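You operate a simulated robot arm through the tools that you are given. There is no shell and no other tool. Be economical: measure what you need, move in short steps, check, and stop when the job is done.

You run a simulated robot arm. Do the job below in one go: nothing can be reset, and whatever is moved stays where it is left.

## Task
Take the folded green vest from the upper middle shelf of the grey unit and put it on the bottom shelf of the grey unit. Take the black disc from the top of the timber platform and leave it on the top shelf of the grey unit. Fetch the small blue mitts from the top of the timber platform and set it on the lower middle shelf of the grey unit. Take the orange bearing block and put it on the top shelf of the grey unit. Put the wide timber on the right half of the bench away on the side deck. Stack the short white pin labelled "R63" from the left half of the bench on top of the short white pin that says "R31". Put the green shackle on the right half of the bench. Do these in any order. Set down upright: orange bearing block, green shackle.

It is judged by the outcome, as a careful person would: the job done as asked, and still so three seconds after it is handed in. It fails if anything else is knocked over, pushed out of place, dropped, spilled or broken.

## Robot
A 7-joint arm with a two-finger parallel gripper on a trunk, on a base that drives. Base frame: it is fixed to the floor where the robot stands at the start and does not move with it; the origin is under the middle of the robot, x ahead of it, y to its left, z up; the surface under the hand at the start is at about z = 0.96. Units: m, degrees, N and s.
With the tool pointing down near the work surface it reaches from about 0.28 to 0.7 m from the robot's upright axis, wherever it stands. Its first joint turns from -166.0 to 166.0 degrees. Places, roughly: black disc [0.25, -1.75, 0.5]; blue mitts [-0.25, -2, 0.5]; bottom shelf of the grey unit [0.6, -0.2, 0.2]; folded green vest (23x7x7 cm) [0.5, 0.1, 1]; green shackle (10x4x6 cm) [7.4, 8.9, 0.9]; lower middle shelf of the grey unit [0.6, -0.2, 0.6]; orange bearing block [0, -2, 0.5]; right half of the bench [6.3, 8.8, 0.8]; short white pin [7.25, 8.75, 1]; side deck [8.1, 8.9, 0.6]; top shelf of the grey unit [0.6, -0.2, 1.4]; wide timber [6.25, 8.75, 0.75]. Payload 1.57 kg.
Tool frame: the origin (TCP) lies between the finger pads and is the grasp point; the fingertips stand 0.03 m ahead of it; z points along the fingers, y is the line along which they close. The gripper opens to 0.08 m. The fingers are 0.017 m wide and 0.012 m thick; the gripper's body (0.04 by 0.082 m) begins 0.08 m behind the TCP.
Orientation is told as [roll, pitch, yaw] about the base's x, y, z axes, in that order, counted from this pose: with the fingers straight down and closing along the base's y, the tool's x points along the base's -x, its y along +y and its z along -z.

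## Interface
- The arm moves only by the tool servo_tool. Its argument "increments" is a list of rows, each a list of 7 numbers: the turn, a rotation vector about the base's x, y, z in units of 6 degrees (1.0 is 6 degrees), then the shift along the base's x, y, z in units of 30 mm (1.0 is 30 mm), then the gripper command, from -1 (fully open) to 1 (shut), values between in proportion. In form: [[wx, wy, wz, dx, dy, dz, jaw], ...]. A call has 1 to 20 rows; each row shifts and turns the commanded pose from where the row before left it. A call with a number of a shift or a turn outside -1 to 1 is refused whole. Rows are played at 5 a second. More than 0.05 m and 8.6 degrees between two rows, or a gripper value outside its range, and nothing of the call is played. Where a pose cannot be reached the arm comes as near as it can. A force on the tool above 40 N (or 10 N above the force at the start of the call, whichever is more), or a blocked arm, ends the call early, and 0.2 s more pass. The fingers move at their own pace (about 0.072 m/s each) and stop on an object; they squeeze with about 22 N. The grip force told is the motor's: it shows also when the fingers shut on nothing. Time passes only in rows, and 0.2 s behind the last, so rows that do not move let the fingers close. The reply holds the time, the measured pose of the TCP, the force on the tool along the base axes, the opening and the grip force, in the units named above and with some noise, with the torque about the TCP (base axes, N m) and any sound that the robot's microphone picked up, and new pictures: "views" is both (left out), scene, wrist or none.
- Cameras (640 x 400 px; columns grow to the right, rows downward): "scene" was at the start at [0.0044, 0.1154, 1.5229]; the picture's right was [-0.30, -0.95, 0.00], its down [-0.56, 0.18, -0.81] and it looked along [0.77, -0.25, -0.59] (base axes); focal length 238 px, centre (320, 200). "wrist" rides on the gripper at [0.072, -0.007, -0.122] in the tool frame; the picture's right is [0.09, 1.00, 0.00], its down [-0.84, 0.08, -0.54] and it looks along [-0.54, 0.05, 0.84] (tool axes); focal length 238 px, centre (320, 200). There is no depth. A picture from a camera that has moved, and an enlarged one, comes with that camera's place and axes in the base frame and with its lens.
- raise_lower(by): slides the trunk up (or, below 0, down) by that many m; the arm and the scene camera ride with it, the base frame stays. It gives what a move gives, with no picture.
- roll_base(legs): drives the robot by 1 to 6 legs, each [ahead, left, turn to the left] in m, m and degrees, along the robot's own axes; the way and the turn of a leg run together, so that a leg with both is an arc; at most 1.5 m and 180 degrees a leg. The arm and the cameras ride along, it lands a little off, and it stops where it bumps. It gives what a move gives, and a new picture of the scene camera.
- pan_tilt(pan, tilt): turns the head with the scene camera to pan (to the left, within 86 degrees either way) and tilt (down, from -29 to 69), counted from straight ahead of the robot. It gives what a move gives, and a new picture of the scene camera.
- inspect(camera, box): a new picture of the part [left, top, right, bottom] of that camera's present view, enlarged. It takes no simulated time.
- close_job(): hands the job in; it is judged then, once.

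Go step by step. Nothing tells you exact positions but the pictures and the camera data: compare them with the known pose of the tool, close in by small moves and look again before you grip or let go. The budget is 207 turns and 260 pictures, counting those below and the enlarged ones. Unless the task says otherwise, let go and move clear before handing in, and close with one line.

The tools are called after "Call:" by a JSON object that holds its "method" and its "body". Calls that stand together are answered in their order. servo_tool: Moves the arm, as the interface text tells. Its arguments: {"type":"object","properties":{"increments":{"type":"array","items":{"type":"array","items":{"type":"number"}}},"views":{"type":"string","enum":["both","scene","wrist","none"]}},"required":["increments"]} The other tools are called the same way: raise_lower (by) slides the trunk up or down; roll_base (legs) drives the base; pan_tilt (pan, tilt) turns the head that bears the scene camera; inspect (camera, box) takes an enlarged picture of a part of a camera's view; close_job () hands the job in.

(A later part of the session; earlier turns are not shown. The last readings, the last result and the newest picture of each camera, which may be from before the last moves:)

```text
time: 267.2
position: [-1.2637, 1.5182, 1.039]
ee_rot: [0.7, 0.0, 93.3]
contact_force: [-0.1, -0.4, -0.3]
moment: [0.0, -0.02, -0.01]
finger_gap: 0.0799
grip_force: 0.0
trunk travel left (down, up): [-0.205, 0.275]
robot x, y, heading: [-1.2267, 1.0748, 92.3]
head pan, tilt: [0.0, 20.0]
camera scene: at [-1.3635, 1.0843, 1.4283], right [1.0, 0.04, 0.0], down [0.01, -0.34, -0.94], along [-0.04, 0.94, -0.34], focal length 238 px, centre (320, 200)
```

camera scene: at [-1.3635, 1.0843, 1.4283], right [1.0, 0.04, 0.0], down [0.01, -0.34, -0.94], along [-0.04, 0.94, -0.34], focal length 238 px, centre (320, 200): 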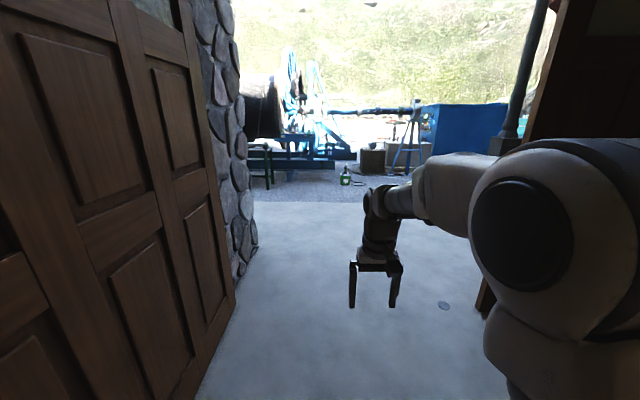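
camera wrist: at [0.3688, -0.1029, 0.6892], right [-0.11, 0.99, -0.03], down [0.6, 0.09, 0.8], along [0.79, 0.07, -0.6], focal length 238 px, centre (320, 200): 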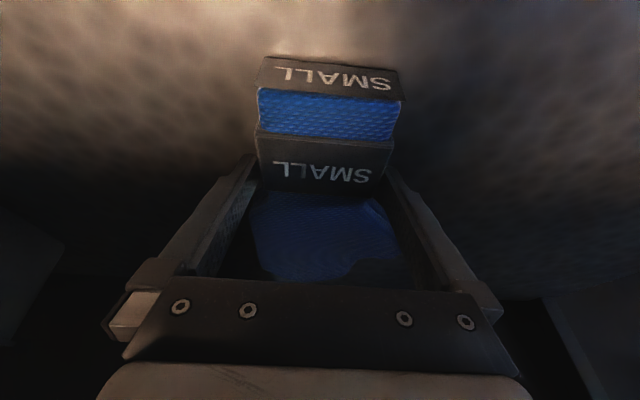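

The way through is clear (x from about -2.0 to -0.2). Driving out.

Call:
{"method": "roll_base", "body": {"legs": [[0, 0, -2.2], [1.5, 0, 0], [1.2, 0, 0]]}}

Call:
{"method": "pan_tilt", "body": {"pan": -60, "tilt": 10}}

```text
time: 285.2
position: [-1.2165, 4.2066, 1.0394]
ee_rot: [0.7, -0.1, 90.8]
contact_force: [0.0, 0.4, 0.7]
moment: [-0.01, 0.02, -0.04]
finger_gap: 0.0798
grip_force: 0.0
trunk travel left (down, up): [-0.205, 0.275]
robot x, y, heading: [-1.1931, 3.7643, 90.0]
head pan, tilt: [0.0, 20.0]
camera scene: at [-1.3354, 3.7777, 1.4283], right [1.0, 0.0, 0.0], down [0.0, -0.34, -0.94], along [0.0, 0.94, -0.34], focal length 238 px, centre (320, 200)
```

scene: 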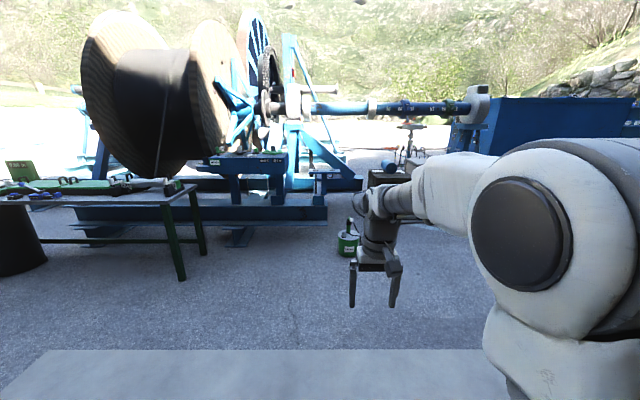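

```text
time: 286.5
position: [-1.2177, 4.2062, 1.0389]
ee_rot: [0.7, -0.1, 91.0]
contact_force: [0.1, 0.3, -0.6]
moment: [0.0, -0.01, 0.01]
finger_gap: 0.0801
grip_force: 0.1
trunk travel left (down, up): [-0.205, 0.275]
robot x, y, heading: [-1.1967, 3.7627, 89.9]
head pan, tilt: [-60.0, 10.0]
camera scene: at [-1.2549, 3.7311, 1.4446], right [0.5, -0.87, 0.0], down [-0.15, -0.09, -0.98], along [0.85, 0.49, -0.17], focal length 238 px, centre (320, 200)
```

scene: 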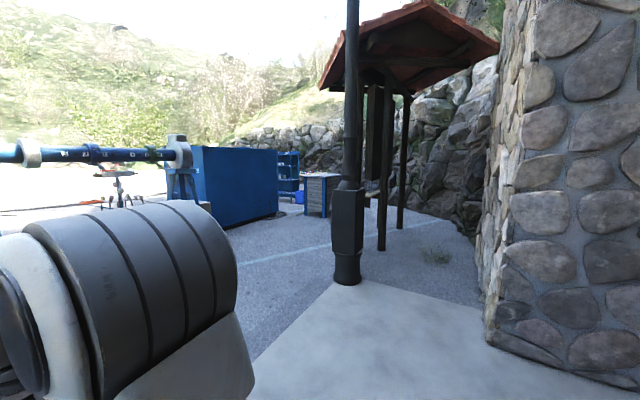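

We're outside: a bucket at about (-1.05, 6.0), porch posts near y ≈ 4.8, and a blue container at y > 7.7. I'll go along the corridor at y ≈ 5.8.

Call:
{"method": "roll_base", "body": {"legs": [[0.9, 0, 0], [0, 0, -60], [1.5, 0, 0], [0.8, 0, 0], [0, 0, -30], [1.5, 0, 0]]}}

Call:
{"method": "pan_tilt", "body": {"pan": 35, "tilt": 10}}

```text
time: 322.3
position: [2.7369, 5.6998, 1.0384]
ee_rot: [0.7, -0.1, -2.4]
contact_force: [1.0, -0.7, -0.3]
moment: [-0.02, 0.0, -0.02]
finger_gap: 0.0798
grip_force: 0.0
trunk travel left (down, up): [-0.205, 0.275]
robot x, y, heading: [2.2953, 5.7022, -3.3]
head pan, tilt: [-60.0, 10.0]
camera scene: at [2.2637, 5.7671, 1.4446], right [-0.89, -0.45, 0.0], down [-0.08, 0.16, -0.98], along [0.44, -0.88, -0.17], focal length 238 px, centre (320, 200)
```

scene: 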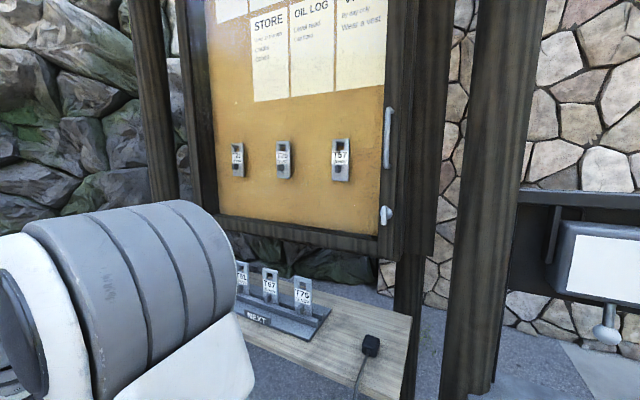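

```text
time: 324.0
position: [2.7358, 5.6997, 1.0391]
ee_rot: [0.6, -0.2, -2.3]
contact_force: [-0.1, 0.0, 0.9]
moment: [0.0, -0.04, 0.0]
finger_gap: 0.0799
grip_force: 0.1
trunk travel left (down, up): [-0.205, 0.275]
robot x, y, heading: [2.2945, 5.7066, -3.2]
head pan, tilt: [35.0, 10.0]
camera scene: at [2.3011, 5.8989, 1.4446], right [0.53, -0.85, 0.0], down [-0.15, -0.09, -0.98], along [0.84, 0.52, -0.17], focal length 238 px, centre (320, 200)
```

scene: 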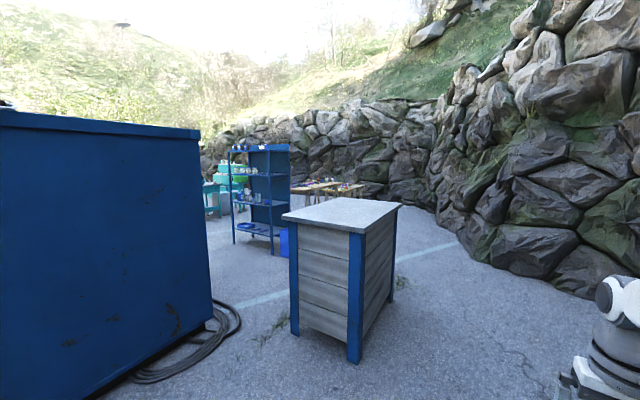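

I see the counter at x 3.7–4.65, y 6.45–7.05, a blue rack near (5, 8.5), and the bench with items beyond. I'll pass right of the counter and then turn toward the bench.

Call:
{"method": "roll_base", "body": {"legs": [[0, 0, 4], [1.5, 0, 0], [1.2, 0, 0], [0, 0, 58], [1.2, 0, 0]]}}

Call:
{"method": "pan_tilt", "body": {"pan": 0, "tilt": 15}}

```text
time: 353.5
position: [5.8561, 7.1619, 1.0388]
ee_rot: [0.7, -0.2, 59.9]
contact_force: [0.4, 0.5, 0.3]
moment: [0.0, 0.0, -0.01]
finger_gap: 0.0801
grip_force: 0.1
trunk travel left (down, up): [-0.205, 0.275]
robot x, y, heading: [5.6435, 6.7702, 58.8]
head pan, tilt: [35.0, 10.0]
camera scene: at [5.478, 6.8676, 1.4446], right [1.0, 0.07, 0.0], down [0.01, -0.17, -0.98], along [-0.07, 0.98, -0.17], focal length 238 px, centre (320, 200)
```

scene: 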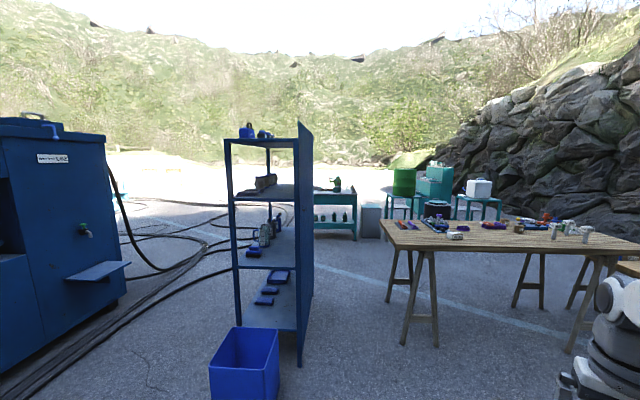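

```text
time: 354.5
position: [5.8565, 7.1604, 1.0391]
ee_rot: [0.7, 0.0, 59.8]
contact_force: [-0.2, 0.6, -0.4]
moment: [0.0, 0.01, -0.01]
finger_gap: 0.0801
grip_force: 0.0
trunk travel left (down, up): [-0.205, 0.275]
robot x, y, heading: [5.6451, 6.7732, 59.1]
head pan, tilt: [0.0, 15.0]
camera scene: at [5.5325, 6.8549, 1.4365], right [0.86, -0.52, 0.0], down [-0.13, -0.22, -0.97], along [0.5, 0.83, -0.26], focal length 238 px, centre (320, 200)
```

scene: 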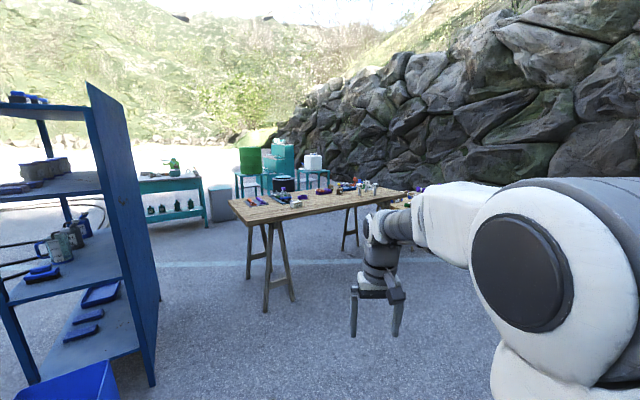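

The bench's near edge is at y ≈ 8.65 and z ≈ 0.78. I'll drive to face its x ≈ 6.3 part.

Call:
{"method": "roll_base", "body": {"legs": [[1.15, 0, 0], [0, 0, 31]]}}

Call:
{"method": "pan_tilt", "body": {"pan": 0, "tilt": 35}}

Call:
{"method": "pan_tilt", "body": {"pan": -40, "tilt": 30}}

```text
time: 364.3
position: [6.2436, 8.2038, 1.0403]
ee_rot: [0.7, 0.0, 89.5]
contact_force: [-0.7, -0.5, 0.2]
moment: [-0.01, 0.04, 0.0]
finger_gap: 0.08
grip_force: 0.0
trunk travel left (down, up): [-0.205, 0.275]
robot x, y, heading: [6.2543, 7.7598, 88.9]
head pan, tilt: [0.0, 15.0]
camera scene: at [6.1158, 7.7789, 1.4365], right [1.0, -0.02, 0.0], down [-0.01, -0.26, -0.97], along [0.02, 0.97, -0.26], focal length 238 px, centre (320, 200)
```

scene: 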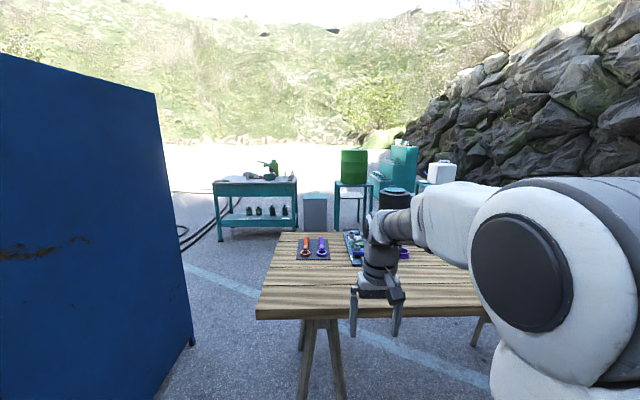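

```text
time: 365.1
position: [6.2434, 8.2041, 1.04]
ee_rot: [0.7, -0.2, 89.6]
contact_force: [-0.1, -0.3, -0.1]
moment: [0.02, 0.04, 0.0]
finger_gap: 0.0796
grip_force: 0.1
trunk travel left (down, up): [-0.205, 0.275]
robot x, y, heading: [6.2541, 7.7591, 88.7]
head pan, tilt: [0.0, 35.0]
camera scene: at [6.1156, 7.7736, 1.4045], right [1.0, -0.02, 0.0], down [-0.01, -0.57, -0.82], along [0.02, 0.82, -0.57], focal length 238 px, centre (320, 200)
```

scene: 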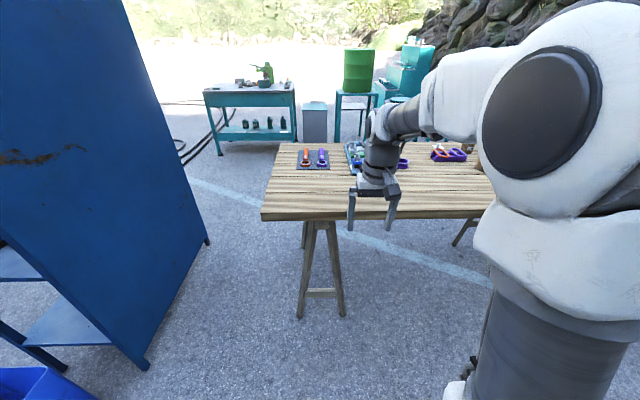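

```text
time: 366.2
position: [6.2438, 8.2047, 1.0389]
ee_rot: [0.6, 0.0, 89.6]
contact_force: [0.2, -0.2, 0.3]
moment: [0.0, 0.01, 0.0]
finger_gap: 0.08
grip_force: 0.1
trunk travel left (down, up): [-0.205, 0.275]
robot x, y, heading: [6.2544, 7.7606, 88.6]
head pan, tilt: [-40.0, 30.0]
camera scene: at [6.1733, 7.7535, 1.4122], right [0.75, -0.66, 0.0], down [-0.33, -0.38, -0.87], along [0.57, 0.65, -0.5], focal length 238 px, centre (320, 200)
```

scene: 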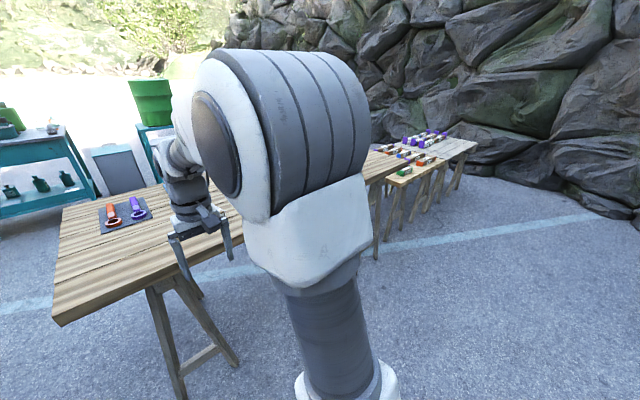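

The items on this bench lie towards its far side, and "right half" at smaller x suggests its front is the far side. I'll move along to see the other half and the side deck before choosing the working side.

Call:
{"method": "roll_base", "body": {"legs": [[0, -0.95, 1.4]]}}

Call:
{"method": "pan_tilt", "body": {"pan": 20, "tilt": 30}}

Call:
{"method": "pan_tilt", "body": {"pan": -50, "tilt": 30}}

```text
time: 373.8
position: [7.2019, 8.1905, 1.039]
ee_rot: [0.6, -0.1, 90.6]
contact_force: [-0.2, -0.2, 0.4]
moment: [0.02, 0.06, 0.01]
finger_gap: 0.0802
grip_force: 0.0
trunk travel left (down, up): [-0.205, 0.275]
robot x, y, heading: [7.2188, 7.7498, 89.8]
head pan, tilt: [-40.0, 30.0]
camera scene: at [7.1397, 7.7383, 1.4122], right [0.76, -0.65, 0.0], down [-0.32, -0.38, -0.87], along [0.56, 0.66, -0.5], focal length 238 px, centre (320, 200)
```

scene: 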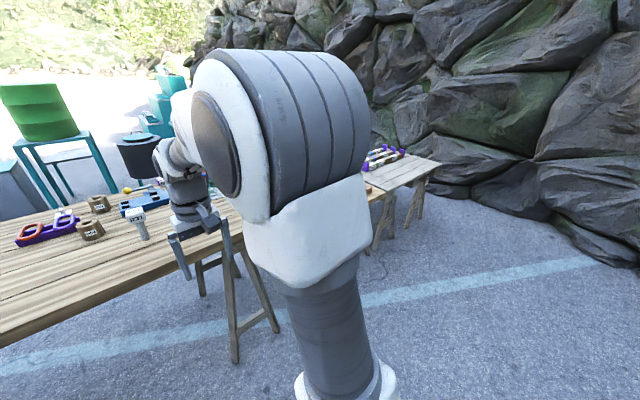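

```text
time: 375.1
position: [7.2025, 8.1899, 1.0385]
ee_rot: [0.7, 0.0, 90.6]
contact_force: [-0.2, -0.1, -0.8]
moment: [0.03, 0.02, -0.02]
finger_gap: 0.08
grip_force: 0.1
trunk travel left (down, up): [-0.205, 0.275]
robot x, y, heading: [7.2235, 7.747, 89.7]
head pan, tilt: [20.0, 30.0]
camera scene: at [7.0508, 7.7545, 1.4123], right [0.94, 0.34, 0.0], down [0.17, -0.47, -0.87], along [-0.29, 0.82, -0.5], focal length 238 px, centre (320, 200)
```

scene: 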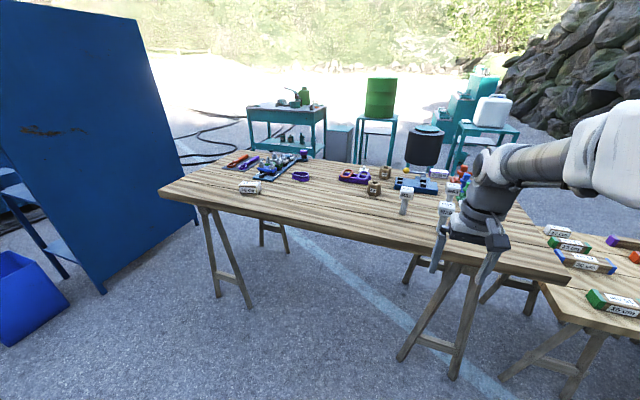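

```text
time: 376.5
position: [7.2014, 8.1919, 1.0387]
ee_rot: [0.7, 0.0, 90.7]
contact_force: [0.5, -0.6, 0.9]
moment: [0.05, -0.01, -0.02]
finger_gap: 0.0798
grip_force: 0.0
trunk travel left (down, up): [-0.205, 0.275]
robot x, y, heading: [7.2184, 7.7471, 89.7]
head pan, tilt: [-50.0, 30.0]
camera scene: at [7.1508, 7.7271, 1.4123], right [0.64, -0.77, 0.0], down [-0.38, -0.32, -0.87], along [0.67, 0.55, -0.5], focal length 238 px, centre (320, 200)
```

scene: 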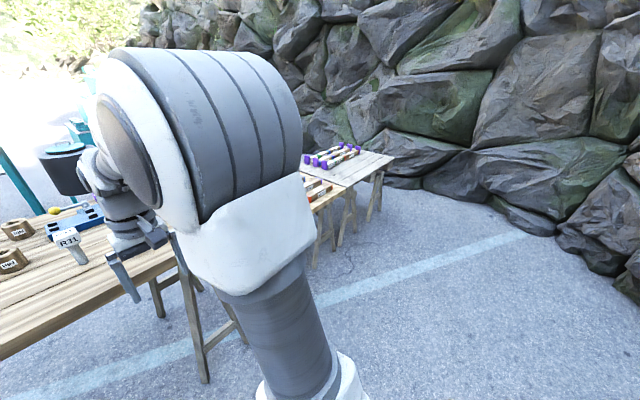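

Now I can see the bench's items and the side deck on the right. Zooming in.

Call:
{"method": "pan_tilt", "body": {"pan": 20, "tilt": 30}}

Call:
{"method": "inspect", "body": {"camera": "scene", "box": [210, 130, 400, 240]}}

Call:
{"method": "inspect", "body": {"camera": "scene", "box": [370, 130, 530, 250]}}

Call:
{"method": "inspect", "body": {"camera": "scene", "box": [500, 200, 640, 340]}}

```text
time: 377.9
position: [7.2022, 8.19, 1.0401]
ee_rot: [0.7, -0.1, 90.6]
contact_force: [-0.7, -0.4, 0.4]
moment: [-0.02, -0.06, 0.03]
finger_gap: 0.0798
grip_force: 0.0
trunk travel left (down, up): [-0.205, 0.275]
robot x, y, heading: [7.2205, 7.7486, 89.6]
head pan, tilt: [20.0, 30.0]
camera scene: at [7.0508, 7.7545, 1.4123], right [0.94, 0.34, 0.0], down [0.17, -0.47, -0.87], along [-0.29, 0.82, -0.5], focal length 238 px, centre (320, 200)
```

scene: 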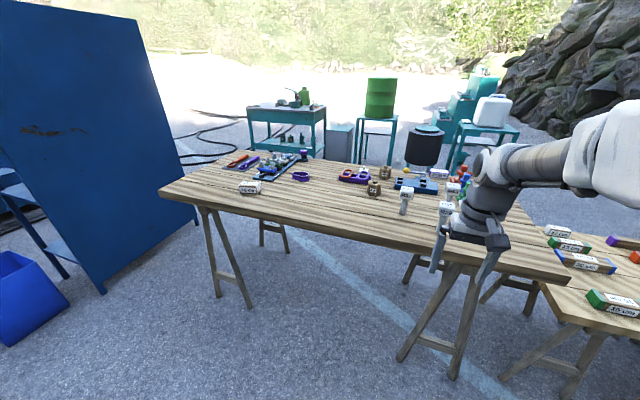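

```text
3.37 times, centred on (305, 185) of scene
camera zoom: at [7.0508, 7.7545, 1.4123], right [0.94, 0.34, 0.0], down [0.17, -0.47, -0.87], along [-0.29, 0.82, -0.5], focal length 800 px, centre (370, 250)
```

zoom: 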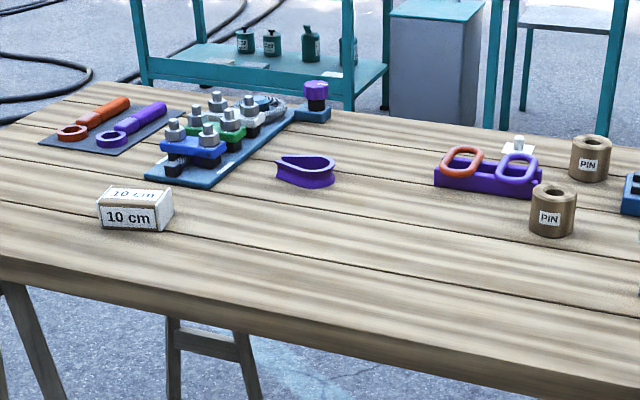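

```text
3.33 times, centred on (450, 190) of scene
camera zoom: at [7.0508, 7.7545, 1.4123], right [0.94, 0.34, 0.0], down [0.17, -0.47, -0.87], along [-0.29, 0.82, -0.5], focal length 792 px, centre (-113, 233)
```

zoom: 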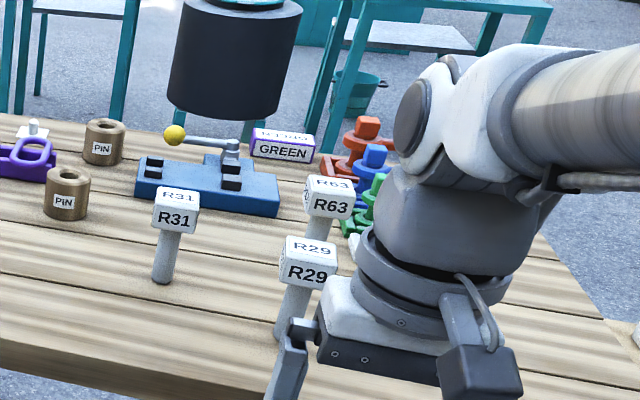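

```text
2.86 times, centred on (570, 270) of scene
camera zoom: at [7.0508, 7.7545, 1.4123], right [0.94, 0.34, 0.0], down [0.17, -0.47, -0.87], along [-0.29, 0.82, -0.5], focal length 679 px, centre (-394, 0)
```

zoom: 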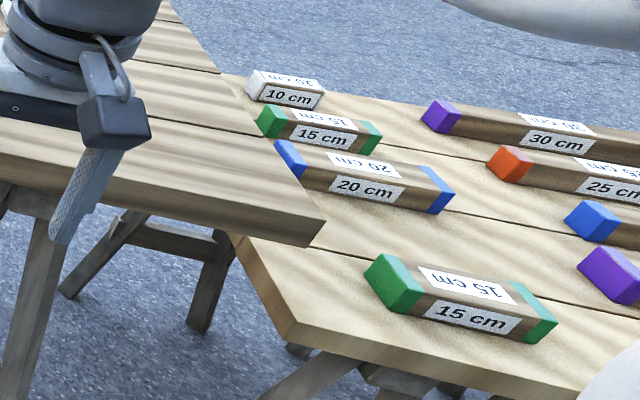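

I've found them: the white-ended "10 cm" timber at about (6.29, 8.74), pins R31 (7.10, 8.78), R63 (7.32, 8.95) and R29 (7.27, 8.77), and the green shackle near (7.39, 9.05). I'll start with R63 from this side, raising the arm before driving closer.

Call:
{"method": "servo_tool", "body": {"increments": [[0, 0, 0, 0, -0.5, 1, -1], [0, 0, 0, 0, -0.5, 1, -1], [0, 0, 0, 0, -0.5, 1, -1], [0, 0, 0, 0, 0, 1, -1], [0, 0, 0, 0, 0, 0, -1]], "views": "none"}}

Call:
{"method": "roll_base", "body": {"legs": [[0, -0.06, 0], [0.38, 0, 0]]}}

Call:
{"method": "pan_tilt", "body": {"pan": 0, "tilt": 40}}

```text
time: 379.1
position: [7.2022, 8.1467, 1.1609]
ee_rot: [0.7, -0.2, 90.6]
contact_force: [0.4, -0.9, 0.3]
moment: [-0.05, 0.01, 0.01]
finger_gap: 0.0801
grip_force: 0.1
trunk travel left (down, up): [-0.205, 0.275]
robot x, y, heading: [7.2202, 7.7462, 89.7]
head pan, tilt: [20.0, 30.0]
```

```text
time: 382.8
position: [7.2656, 8.5178, 1.159]
ee_rot: [0.6, -0.1, 90.5]
contact_force: [-0.3, -0.6, 0.0]
moment: [0.0, -0.02, -0.02]
finger_gap: 0.0802
grip_force: 0.1
trunk travel left (down, up): [-0.205, 0.275]
robot x, y, heading: [7.2834, 8.1175, 89.6]
head pan, tilt: [20.0, 30.0]
camera scene: at [7.1133, 8.1258, 1.4123], right [0.94, 0.34, 0.0], down [0.17, -0.47, -0.87], along [-0.29, 0.82, -0.5], focal length 238 px, centre (320, 200)
```

scene: 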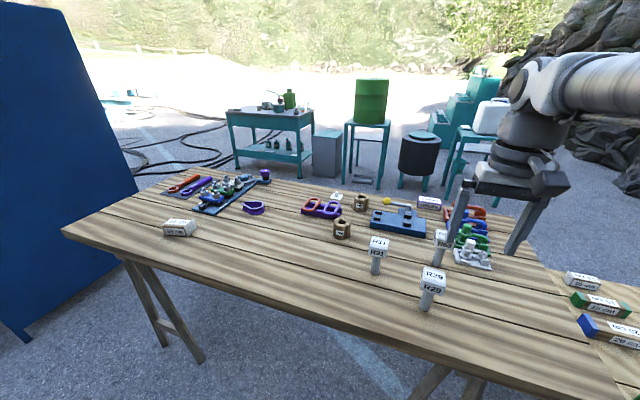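

```text
time: 383.7
position: [7.2649, 8.5174, 1.1616]
ee_rot: [0.6, -0.1, 90.5]
contact_force: [-1.0, 0.6, -0.1]
moment: [0.02, -0.02, 0.01]
finger_gap: 0.0799
grip_force: 0.0
trunk travel left (down, up): [-0.205, 0.275]
robot x, y, heading: [7.2793, 8.1169, 89.6]
head pan, tilt: [0.0, 40.0]
camera scene: at [7.1442, 8.1256, 1.3969], right [1.0, -0.01, 0.0], down [0.0, -0.64, -0.77], along [0.0, 0.77, -0.64], focal length 238 px, centre (320, 200)
```

scene: 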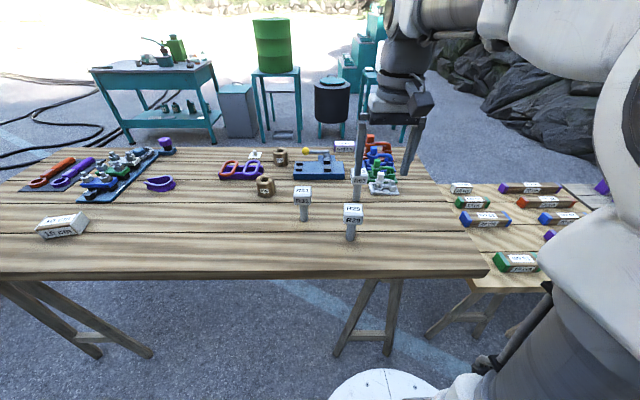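

Triangulated: bench top z ≈ 0.835, R31 (7.095, 8.70), R63 (7.288, 8.815), R29 (7.24, 8.61), heads centred at z ≈ 0.936. Moving the hand above R63.

Call:
{"method": "roll_base", "body": {"legs": [[0.06, 0, 0]]}}

Call:
{"method": "servo_tool", "body": {"increments": [[0, 0, 0, 0.2, 1, 0, -1], [0, 0, 0, 0.2, 1, 0, -1], [0, 0, 0, 0.2, 1, 0, -1], [0, 0, 0, 0.1, 1, 0, -1], [0, 0, 0, 0, 1, 0, -1], [0, 0, 0, 0, 1, -0.5, -1], [0, 0, 0, 0, 0, 0, -1]]}}

```text
time: 384.7
position: [7.2655, 8.5777, 1.1616]
ee_rot: [0.7, -0.1, 90.5]
contact_force: [-0.1, 0.4, 0.8]
moment: [0.02, -0.02, 0.01]
finger_gap: 0.0798
grip_force: 0.1
trunk travel left (down, up): [-0.205, 0.275]
robot x, y, heading: [7.2834, 8.1816, 89.6]
head pan, tilt: [0.0, 40.0]
camera scene: at [7.1447, 8.185, 1.3969], right [1.0, -0.01, 0.0], down [0.0, -0.64, -0.77], along [0.01, 0.77, -0.64], focal length 238 px, centre (320, 200)
```

scene: 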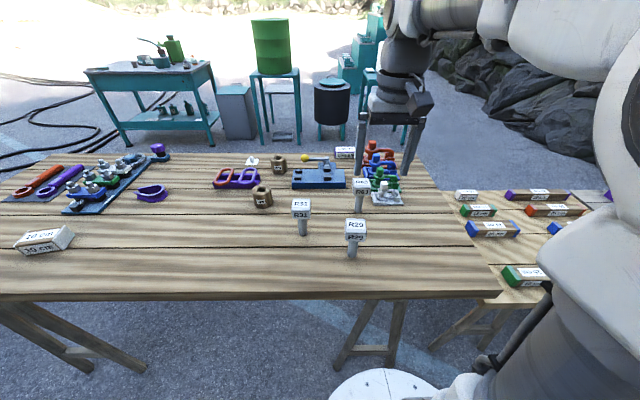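

```text
time: 386.3
position: [7.2866, 8.7578, 1.1457]
ee_rot: [0.7, -0.1, 90.5]
contact_force: [0.1, -0.7, 0.9]
moment: [-0.03, 0.0, 0.01]
finger_gap: 0.0801
grip_force: 0.0
trunk travel left (down, up): [-0.205, 0.275]
robot x, y, heading: [7.2829, 8.1787, 89.5]
head pan, tilt: [0.0, 40.0]
camera scene: at [7.1447, 8.1853, 1.3969], right [1.0, -0.01, 0.0], down [0.0, -0.64, -0.77], along [0.01, 0.77, -0.64], focal length 238 px, centre (320, 200)
camera wrist: at [7.2945, 8.6849, 1.2676], right [-0.99, -0.1, 0.01], down [-0.08, 0.84, 0.54], along [-0.06, 0.54, -0.84], focal length 238 px, centre (320, 200)
```

scene: 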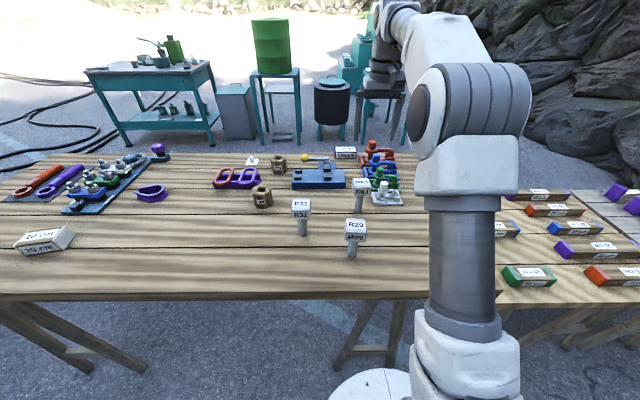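
wrist: 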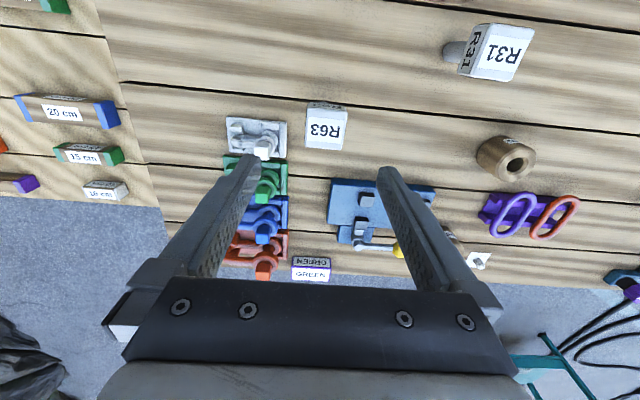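

Consistent triangulation now: bench z ≈ 0.87, pin tops z ≈ 0.98, R63 at (7.277, 8.768), R31 at (7.105, 8.672). Lowering over R63.

Call:
{"method": "servo_tool", "body": {"increments": [[0, 0, 0, -0.32, 0.33, -1, -1], [0, 0, 0, 0, 0, -1, -1], [0, 0, 0, 0, 0, -1, -1], [0, 0, 0, 0, 0, -1, -1], [0, 0, 0, 0, 0, 0, -1]], "views": "wrist"}}

```text
time: 387.5
position: [7.2783, 8.7661, 1.0253]
ee_rot: [0.7, -0.1, 90.5]
contact_force: [0.3, 0.1, -1.1]
moment: [-0.01, -0.03, -0.01]
finger_gap: 0.0798
grip_force: 0.0
trunk travel left (down, up): [-0.205, 0.275]
robot x, y, heading: [7.2848, 8.1758, 89.8]
head pan, tilt: [0.0, 40.0]
camera wrist: at [7.2858, 8.6954, 1.1473], right [-0.99, -0.1, 0.01], down [-0.08, 0.83, 0.54], along [-0.07, 0.54, -0.84], focal length 238 px, centre (320, 200)
```

wrist: 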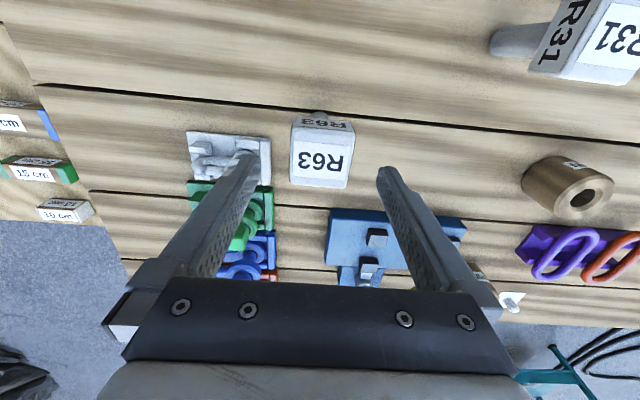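

Aligned. Descending 6 cm to grip the head.

Call:
{"method": "servo_tool", "body": {"increments": [[0, 0, 0, 0, 0.07, -1, -1], [0, 0, 0, 0, 0, -0.95, -1], [0, 0, 0, 0, 0, 0, -1], [0, 0, 0, 0, 0, 0, 1], [0, 0, 0, 0, 0, 0, 1], [0, 0, 0, 0, 0, 0, 1]], "views": "wrist"}}

```text
time: 388.9
position: [7.2776, 8.7689, 0.9676]
ee_rot: [0.7, -0.1, 90.6]
contact_force: [-1.3, 0.3, 2.3]
moment: [-0.02, 0.07, 0.0]
finger_gap: 0.0496
grip_force: 22.1
trunk travel left (down, up): [-0.205, 0.275]
robot x, y, heading: [7.2831, 8.1765, 89.7]
head pan, tilt: [0.0, 40.0]
camera wrist: at [7.2858, 8.6962, 1.089], right [-0.99, -0.1, 0.01], down [-0.08, 0.83, 0.54], along [-0.07, 0.54, -0.84], focal length 238 px, centre (320, 200)
```

wrist: 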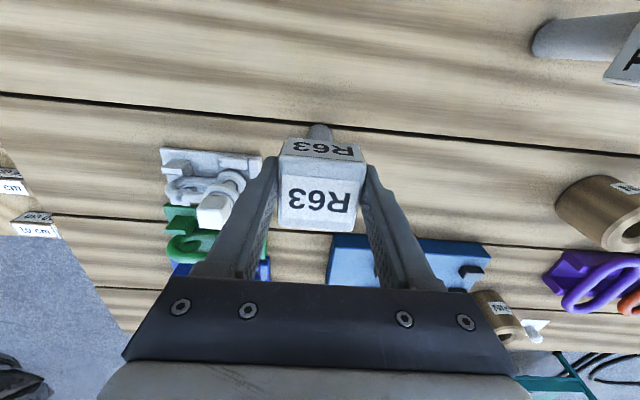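

Gripped squarely. Lifting 14 cm, then moving beside R31 to measure it.

Call:
{"method": "servo_tool", "body": {"increments": [[0, 0, 0, 0, 0, 0.5, 1], [0, 0, 0, 0, 0, 0.8, 1], [0, 0, 0, 0, 0, 1, 1], [0, 0, 0, 0, 0, 1, 1], [0, 0, 0, 0, 0, 1, 1], [0, 0, 0, 0, 0, 0.7, 1], [0, 0, 0, -0.9, -1, 0, 1], [0, 0, 0, -0.9, -1, 0, 1], [0, 0, 0, -0.9, -1, 0, 1], [0, 0, 0, 0, -0.2, 0, 1], [0, 0, 0, 0, 0, 0, 1]]}}

Call:
{"method": "inspect", "body": {"camera": "wrist", "box": [280, 40, 600, 240]}}

Call:
{"method": "inspect", "body": {"camera": "scene", "box": [260, 140, 400, 260]}}

```text
time: 391.3
position: [7.1945, 8.6719, 1.1157]
ee_rot: [0.8, -0.1, 90.5]
contact_force: [0.6, 0.3, -4.1]
moment: [-0.03, 0.0, 0.03]
finger_gap: 0.05
grip_force: 21.7
trunk travel left (down, up): [-0.205, 0.275]
robot x, y, heading: [7.2864, 8.1771, 89.7]
head pan, tilt: [0.0, 40.0]
camera scene: at [7.1446, 8.1854, 1.3969], right [1.0, -0.01, 0.0], down [0.0, -0.64, -0.77], along [0.01, 0.77, -0.64], focal length 238 px, centre (320, 200)
camera wrist: at [7.2041, 8.6002, 1.2371], right [-0.99, -0.1, 0.01], down [-0.08, 0.84, 0.54], along [-0.06, 0.54, -0.84], focal length 238 px, centre (320, 200)
```

scene: 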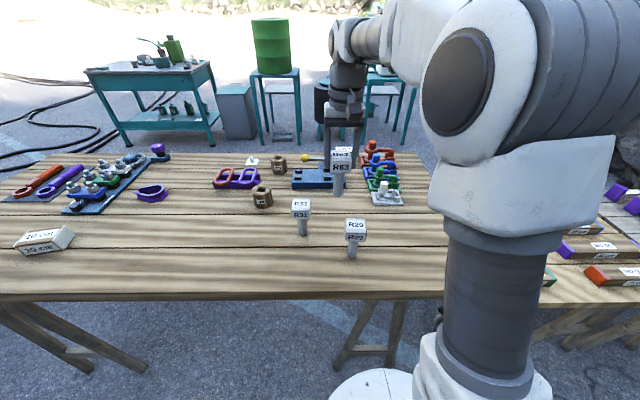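
wrist: 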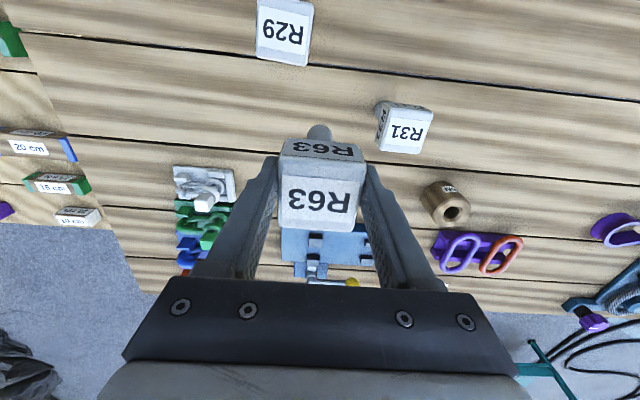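

```text
2.00 times, centred on (440, 140) of wrist
camera zoom: at [7.2041, 8.6002, 1.2371], right [-0.99, -0.1, 0.01], down [-0.08, 0.84, 0.54], along [-0.06, 0.54, -0.84], focal length 477 px, centre (80, 320)
```

zoom: 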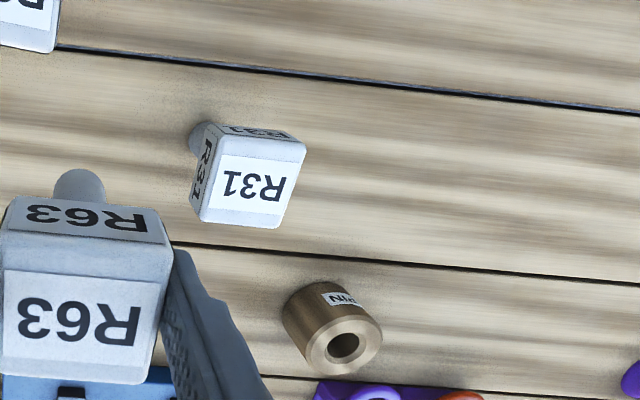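

```text
3.33 times, centred on (330, 200) of scene
camera zoom: at [7.1446, 8.1854, 1.3969], right [1.0, -0.01, 0.0], down [0.0, -0.64, -0.77], along [0.01, 0.77, -0.64], focal length 792 px, centre (287, 200)
```

zoom: 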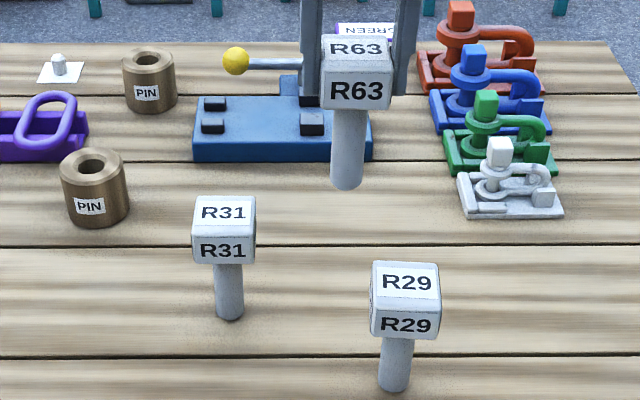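

R31's top centre measures (7.100, 8.672) in both cameras after bias correction. Moving R63 over it and checking before lowering.

Call:
{"method": "servo_tool", "body": {"increments": [[0, 0, 0, -0.8, 0, 0, 1], [0, 0, 0, -0.8, 0, 0, 1], [0, 0, 0, -0.8, 0, 0, 1], [0, 0, 0, -0.75, 0, 0, 1], [0, 0, 0, 0, 0, 0, 1]], "views": "wrist"}}

Call:
{"method": "inspect", "body": {"camera": "scene", "box": [260, 130, 380, 250]}}

Call:
{"method": "inspect", "body": {"camera": "wrist", "box": [240, 40, 400, 240]}}

```text
time: 392.5
position: [7.1018, 8.6729, 1.1176]
ee_rot: [0.7, -0.1, 90.5]
contact_force: [-0.1, 0.4, -5.4]
moment: [-0.02, -0.02, -0.02]
finger_gap: 0.0497
grip_force: 21.6
trunk travel left (down, up): [-0.205, 0.275]
robot x, y, heading: [7.2823, 8.1759, 89.6]
head pan, tilt: [0.0, 40.0]
camera wrist: at [7.1099, 8.6008, 1.2379], right [-0.99, -0.1, 0.01], down [-0.08, 0.84, 0.54], along [-0.06, 0.54, -0.84], focal length 238 px, centre (320, 200)
```

wrist: 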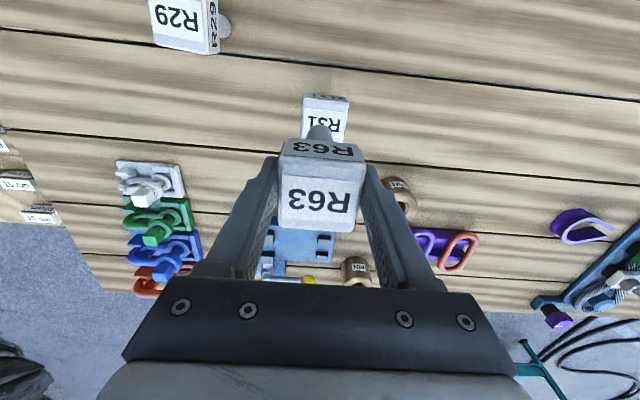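

```text
3.33 times, centred on (320, 190) of scene
camera zoom: at [7.1445, 8.1854, 1.3969], right [1.0, -0.01, 0.0], down [0.0, -0.64, -0.77], along [0.01, 0.77, -0.64], focal length 792 px, centre (320, 233)
```

zoom: 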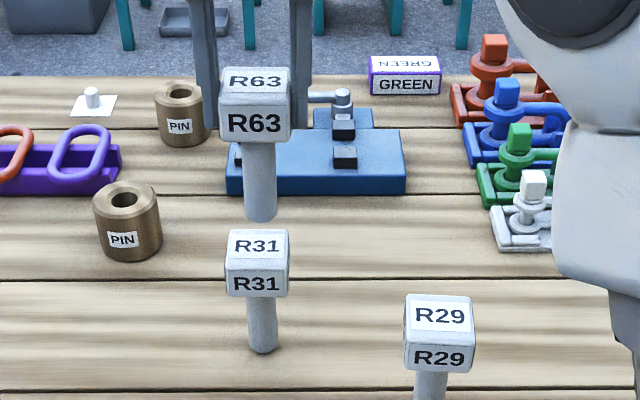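

```text
2.00 times, centred on (320, 140) of wrist
camera zoom: at [7.1099, 8.6008, 1.2379], right [-0.99, -0.1, 0.01], down [-0.08, 0.84, 0.54], along [-0.06, 0.54, -0.84], focal length 477 px, centre (320, 320)
```

zoom: 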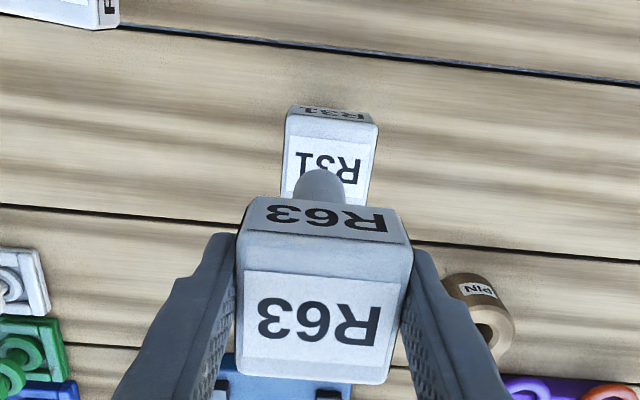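

R63 is about 5 mm too far in +x. Correcting and lowering in small steps.

Call:
{"method": "servo_tool", "body": {"increments": [[0, 0, 0, -0.17, 0.07, 0, 1], [0, 0, 0, 0, 0, -0.4, 1], [0, 0, 0, 0, 0, -0.4, 1], [0, 0, 0, 0, 0, -0.2, 1], [0, 0, 0, 0, 0, 0, 1]], "views": "none"}}

Call:
{"method": "inspect", "body": {"camera": "scene", "box": [260, 130, 380, 250]}}

Call:
{"method": "inspect", "body": {"camera": "wrist", "box": [240, 40, 400, 240]}}

```text
time: 393.7
position: [7.0965, 8.6747, 1.0886]
ee_rot: [0.8, -0.3, 90.5]
contact_force: [-0.8, 0.2, 7.4]
moment: [0.04, -0.08, 0.01]
finger_gap: 0.0498
grip_force: 21.6
trunk travel left (down, up): [-0.205, 0.275]
robot x, y, heading: [7.2849, 8.1752, 89.7]
head pan, tilt: [0.0, 40.0]
```

```text
3.33 times, centred on (320, 190) of scene
camera zoom: at [7.1448, 8.1847, 1.3971], right [1.0, -0.01, 0.0], down [0.0, -0.64, -0.77], along [0.01, 0.77, -0.64], focal length 792 px, centre (320, 233)
```

zoom: 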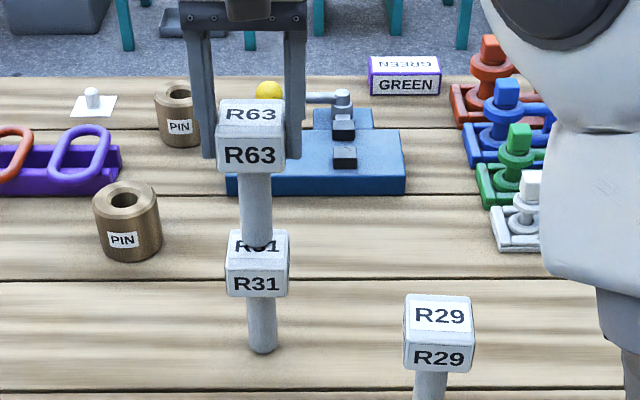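

```text
2.00 times, centred on (320, 140) of wrist
camera zoom: at [7.1056, 8.6026, 1.2098], right [-0.99, -0.1, 0.01], down [-0.08, 0.83, 0.55], along [-0.07, 0.54, -0.84], focal length 477 px, centre (320, 320)
```

zoom: 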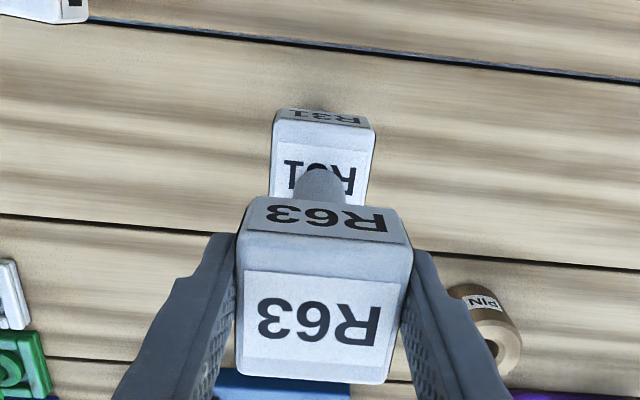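

Contact made and well centred. Easing, opening and rising straight up.

Call:
{"method": "servo_tool", "body": {"increments": [[0, 0, 0, 0, 0, 0.06, 1], [0, 0, 0, 0, 0, 0, 0.3], [0, 0, 0, 0, 0, 0, 0], [0, 0, 0, 0, 0, 0, -1], [0, 0, 0, 0, 0, 0, -1], [0, 0, 0, 0, 0, 0.4, -1], [0, 0, 0, 0, 0, 0.8, -1], [0, 0, 0, 0, 0, 1, -1], [0, 0, 0, 0, 0, 1, -1], [0, 0, 0, 0, 0, 0, -1]], "views": "none"}}

Call:
{"method": "inspect", "body": {"camera": "scene", "box": [260, 90, 420, 250]}}

```text
time: 395.9
position: [7.0965, 8.6755, 1.1863]
ee_rot: [0.6, -0.1, 90.5]
contact_force: [0.9, -0.9, 0.4]
moment: [0.03, 0.01, 0.01]
finger_gap: 0.0801
grip_force: 0.1
trunk travel left (down, up): [-0.205, 0.275]
robot x, y, heading: [7.2843, 8.176, 89.4]
head pan, tilt: [0.0, 40.0]
```

```text
2.50 times, centred on (340, 170) of scene
camera zoom: at [7.1447, 8.1851, 1.3969], right [1.0, -0.01, 0.0], down [0.0, -0.64, -0.77], along [0.01, 0.77, -0.64], focal length 594 px, centre (270, 275)
```

zoom: 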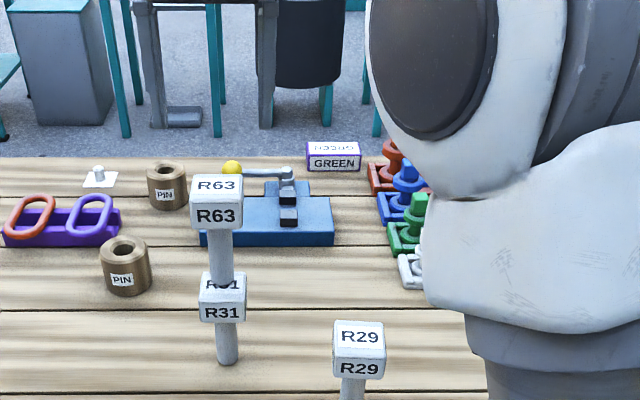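

R63 stands steadily on R31. Now for the green shackle: moving above it with an 18° tilt for a closer look.

Call:
{"method": "servo_tool", "body": {"increments": [[0, 0, 0, 1, 0, 0, -1], [0, 0, 0, 1, 0, 0, -1], [0, 0, 0, 1, 0, 0, -1], [0, 0, 0, 1, 0.5, 0, -1], [0, 0, 0, 1, 0.5, 0, -1], [1, 0, 0, 1, 0.7, 0, -1], [1, 0, 0, 1, 0.7, 0, -1], [1, 0, 0, 1, 0.7, 0, -1], [0, 0, 0, 0.9, 0.7, -0.5, -1], [0, 0, 0, 0, 0.7, -0.8, -1], [0, 0, 0, 0, 0, 0, -1]]}}

Call:
{"method": "inspect", "body": {"camera": "wrist", "box": [200, 40, 440, 240]}}

```text
time: 398.3
position: [7.3639, 8.8129, 1.1461]
ee_rot: [0.6, -18.3, 90.5]
contact_force: [0.9, -0.3, -0.2]
moment: [0.01, 0.0, 0.01]
finger_gap: 0.08
grip_force: 0.1
trunk travel left (down, up): [-0.205, 0.275]
robot x, y, heading: [7.2808, 8.1768, 89.7]
head pan, tilt: [0.0, 40.0]
camera scene: at [7.1447, 8.1853, 1.3969], right [1.0, -0.01, 0.0], down [0.0, -0.64, -0.77], along [0.01, 0.77, -0.64], focal length 238 px, centre (320, 200)
camera wrist: at [7.3721, 8.706, 1.2394], right [-0.99, -0.1, -0.02], down [-0.08, 0.63, 0.78], along [-0.07, 0.77, -0.63], focal length 238 px, centre (320, 200)
```

scene: 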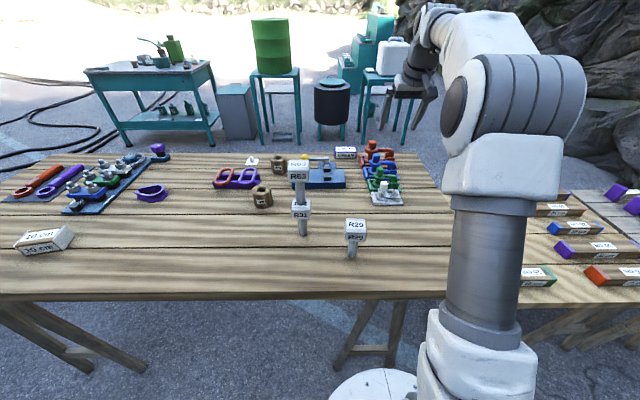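
wrist: 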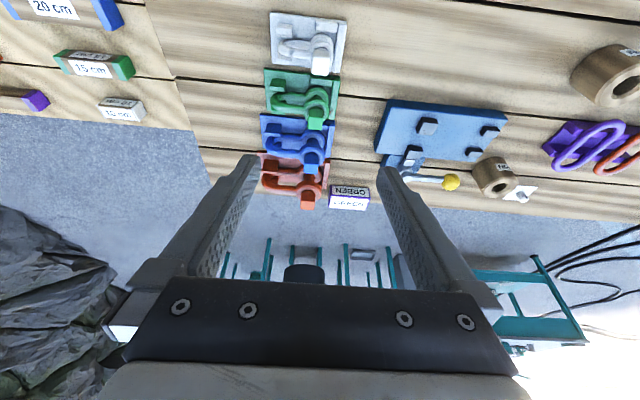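

```text
2.00 times, centred on (320, 140) of wrist
camera zoom: at [7.3721, 8.706, 1.2394], right [-0.99, -0.1, -0.02], down [-0.08, 0.63, 0.78], along [-0.07, 0.77, -0.63], focal length 477 px, centre (320, 320)
```

zoom: 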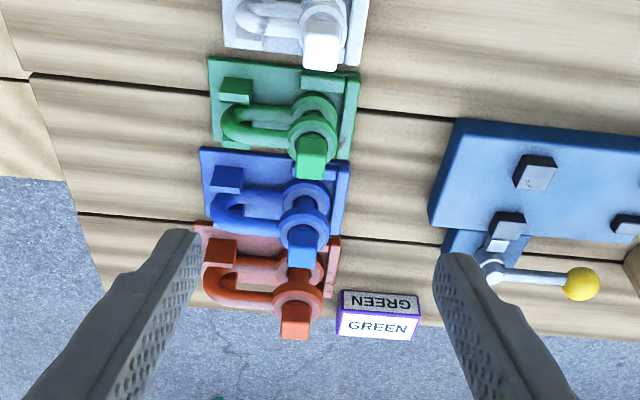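

The shackles stand on coloured plates about 8 cm apart; the green one's square bolt head tops out at about (7.363, 8.890, 0.952). I'll grip that head with fingers closing along x; first getting closer.

Call:
{"method": "servo_tool", "body": {"increments": [[1, 0, 0, 0, 0.6, -0.8, -0.3], [0, 0, 0, 0, 0.8, -0.9, -0.3], [0, 0, 0, 0, 0.8, -0.9, -0.3], [0, 0, 0, 0, 0, -0.9, -0.3], [0, 0, 0, 0, 0, 0, -0.3]], "views": "wrist"}}

Call:
{"method": "inspect", "body": {"camera": "wrist", "box": [220, 60, 420, 240]}}

Call:
{"method": "inspect", "body": {"camera": "scene", "box": [320, 110, 440, 220]}}

```text
time: 399.5
position: [7.3659, 8.877, 1.0418]
ee_rot: [0.5, -24.1, 90.6]
contact_force: [0.8, -0.2, 0.7]
moment: [-0.01, 0.02, 0.03]
finger_gap: 0.0522
grip_force: 0.0
trunk travel left (down, up): [-0.205, 0.275]
robot x, y, heading: [7.2834, 8.1768, 89.7]
head pan, tilt: [0.0, 40.0]
camera wrist: at [7.3737, 8.7604, 1.1229], right [-0.99, -0.1, -0.03], down [-0.08, 0.54, 0.84], along [-0.07, 0.84, -0.55], focal length 238 px, centre (320, 200)
```

wrist: 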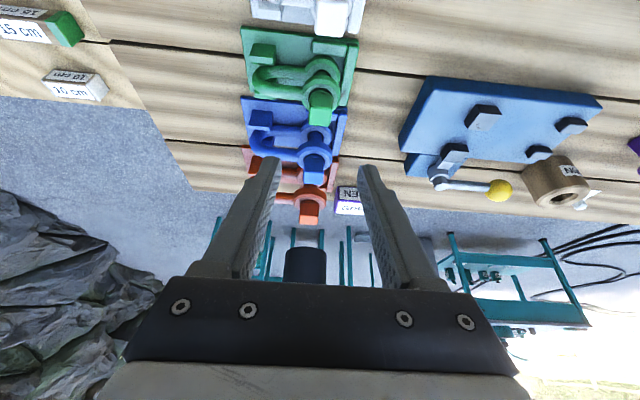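

```text
2.22 times, centred on (320, 150) of wrist
camera zoom: at [7.3737, 8.7604, 1.1229], right [-0.99, -0.1, -0.03], down [-0.08, 0.54, 0.84], along [-0.07, 0.84, -0.55], focal length 530 px, centre (320, 311)
```

zoom: 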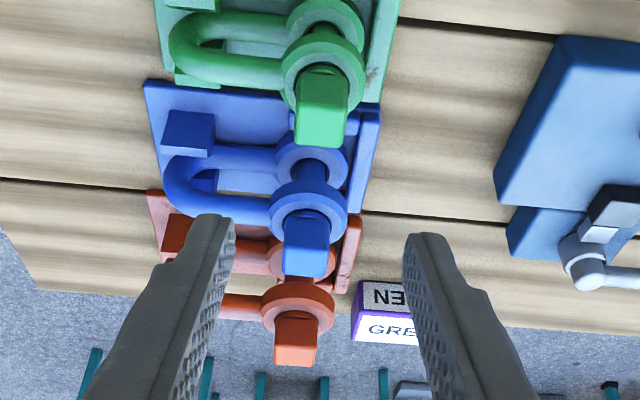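

```text
3.64 times, centred on (380, 165) of scene
camera zoom: at [7.1447, 8.1852, 1.3969], right [1.0, -0.01, 0.0], down [0.0, -0.64, -0.77], along [0.01, 0.77, -0.64], focal length 864 px, centre (102, 327)
```

zoom: 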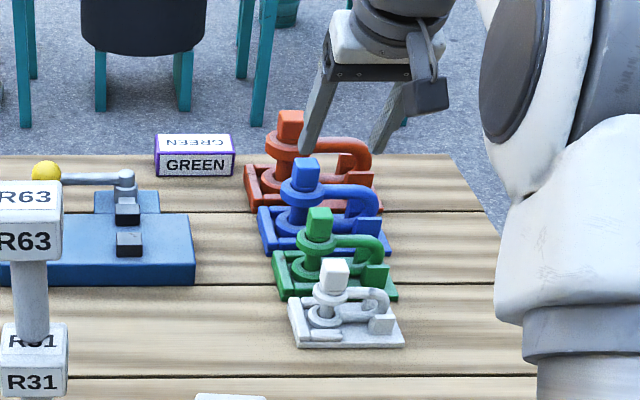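

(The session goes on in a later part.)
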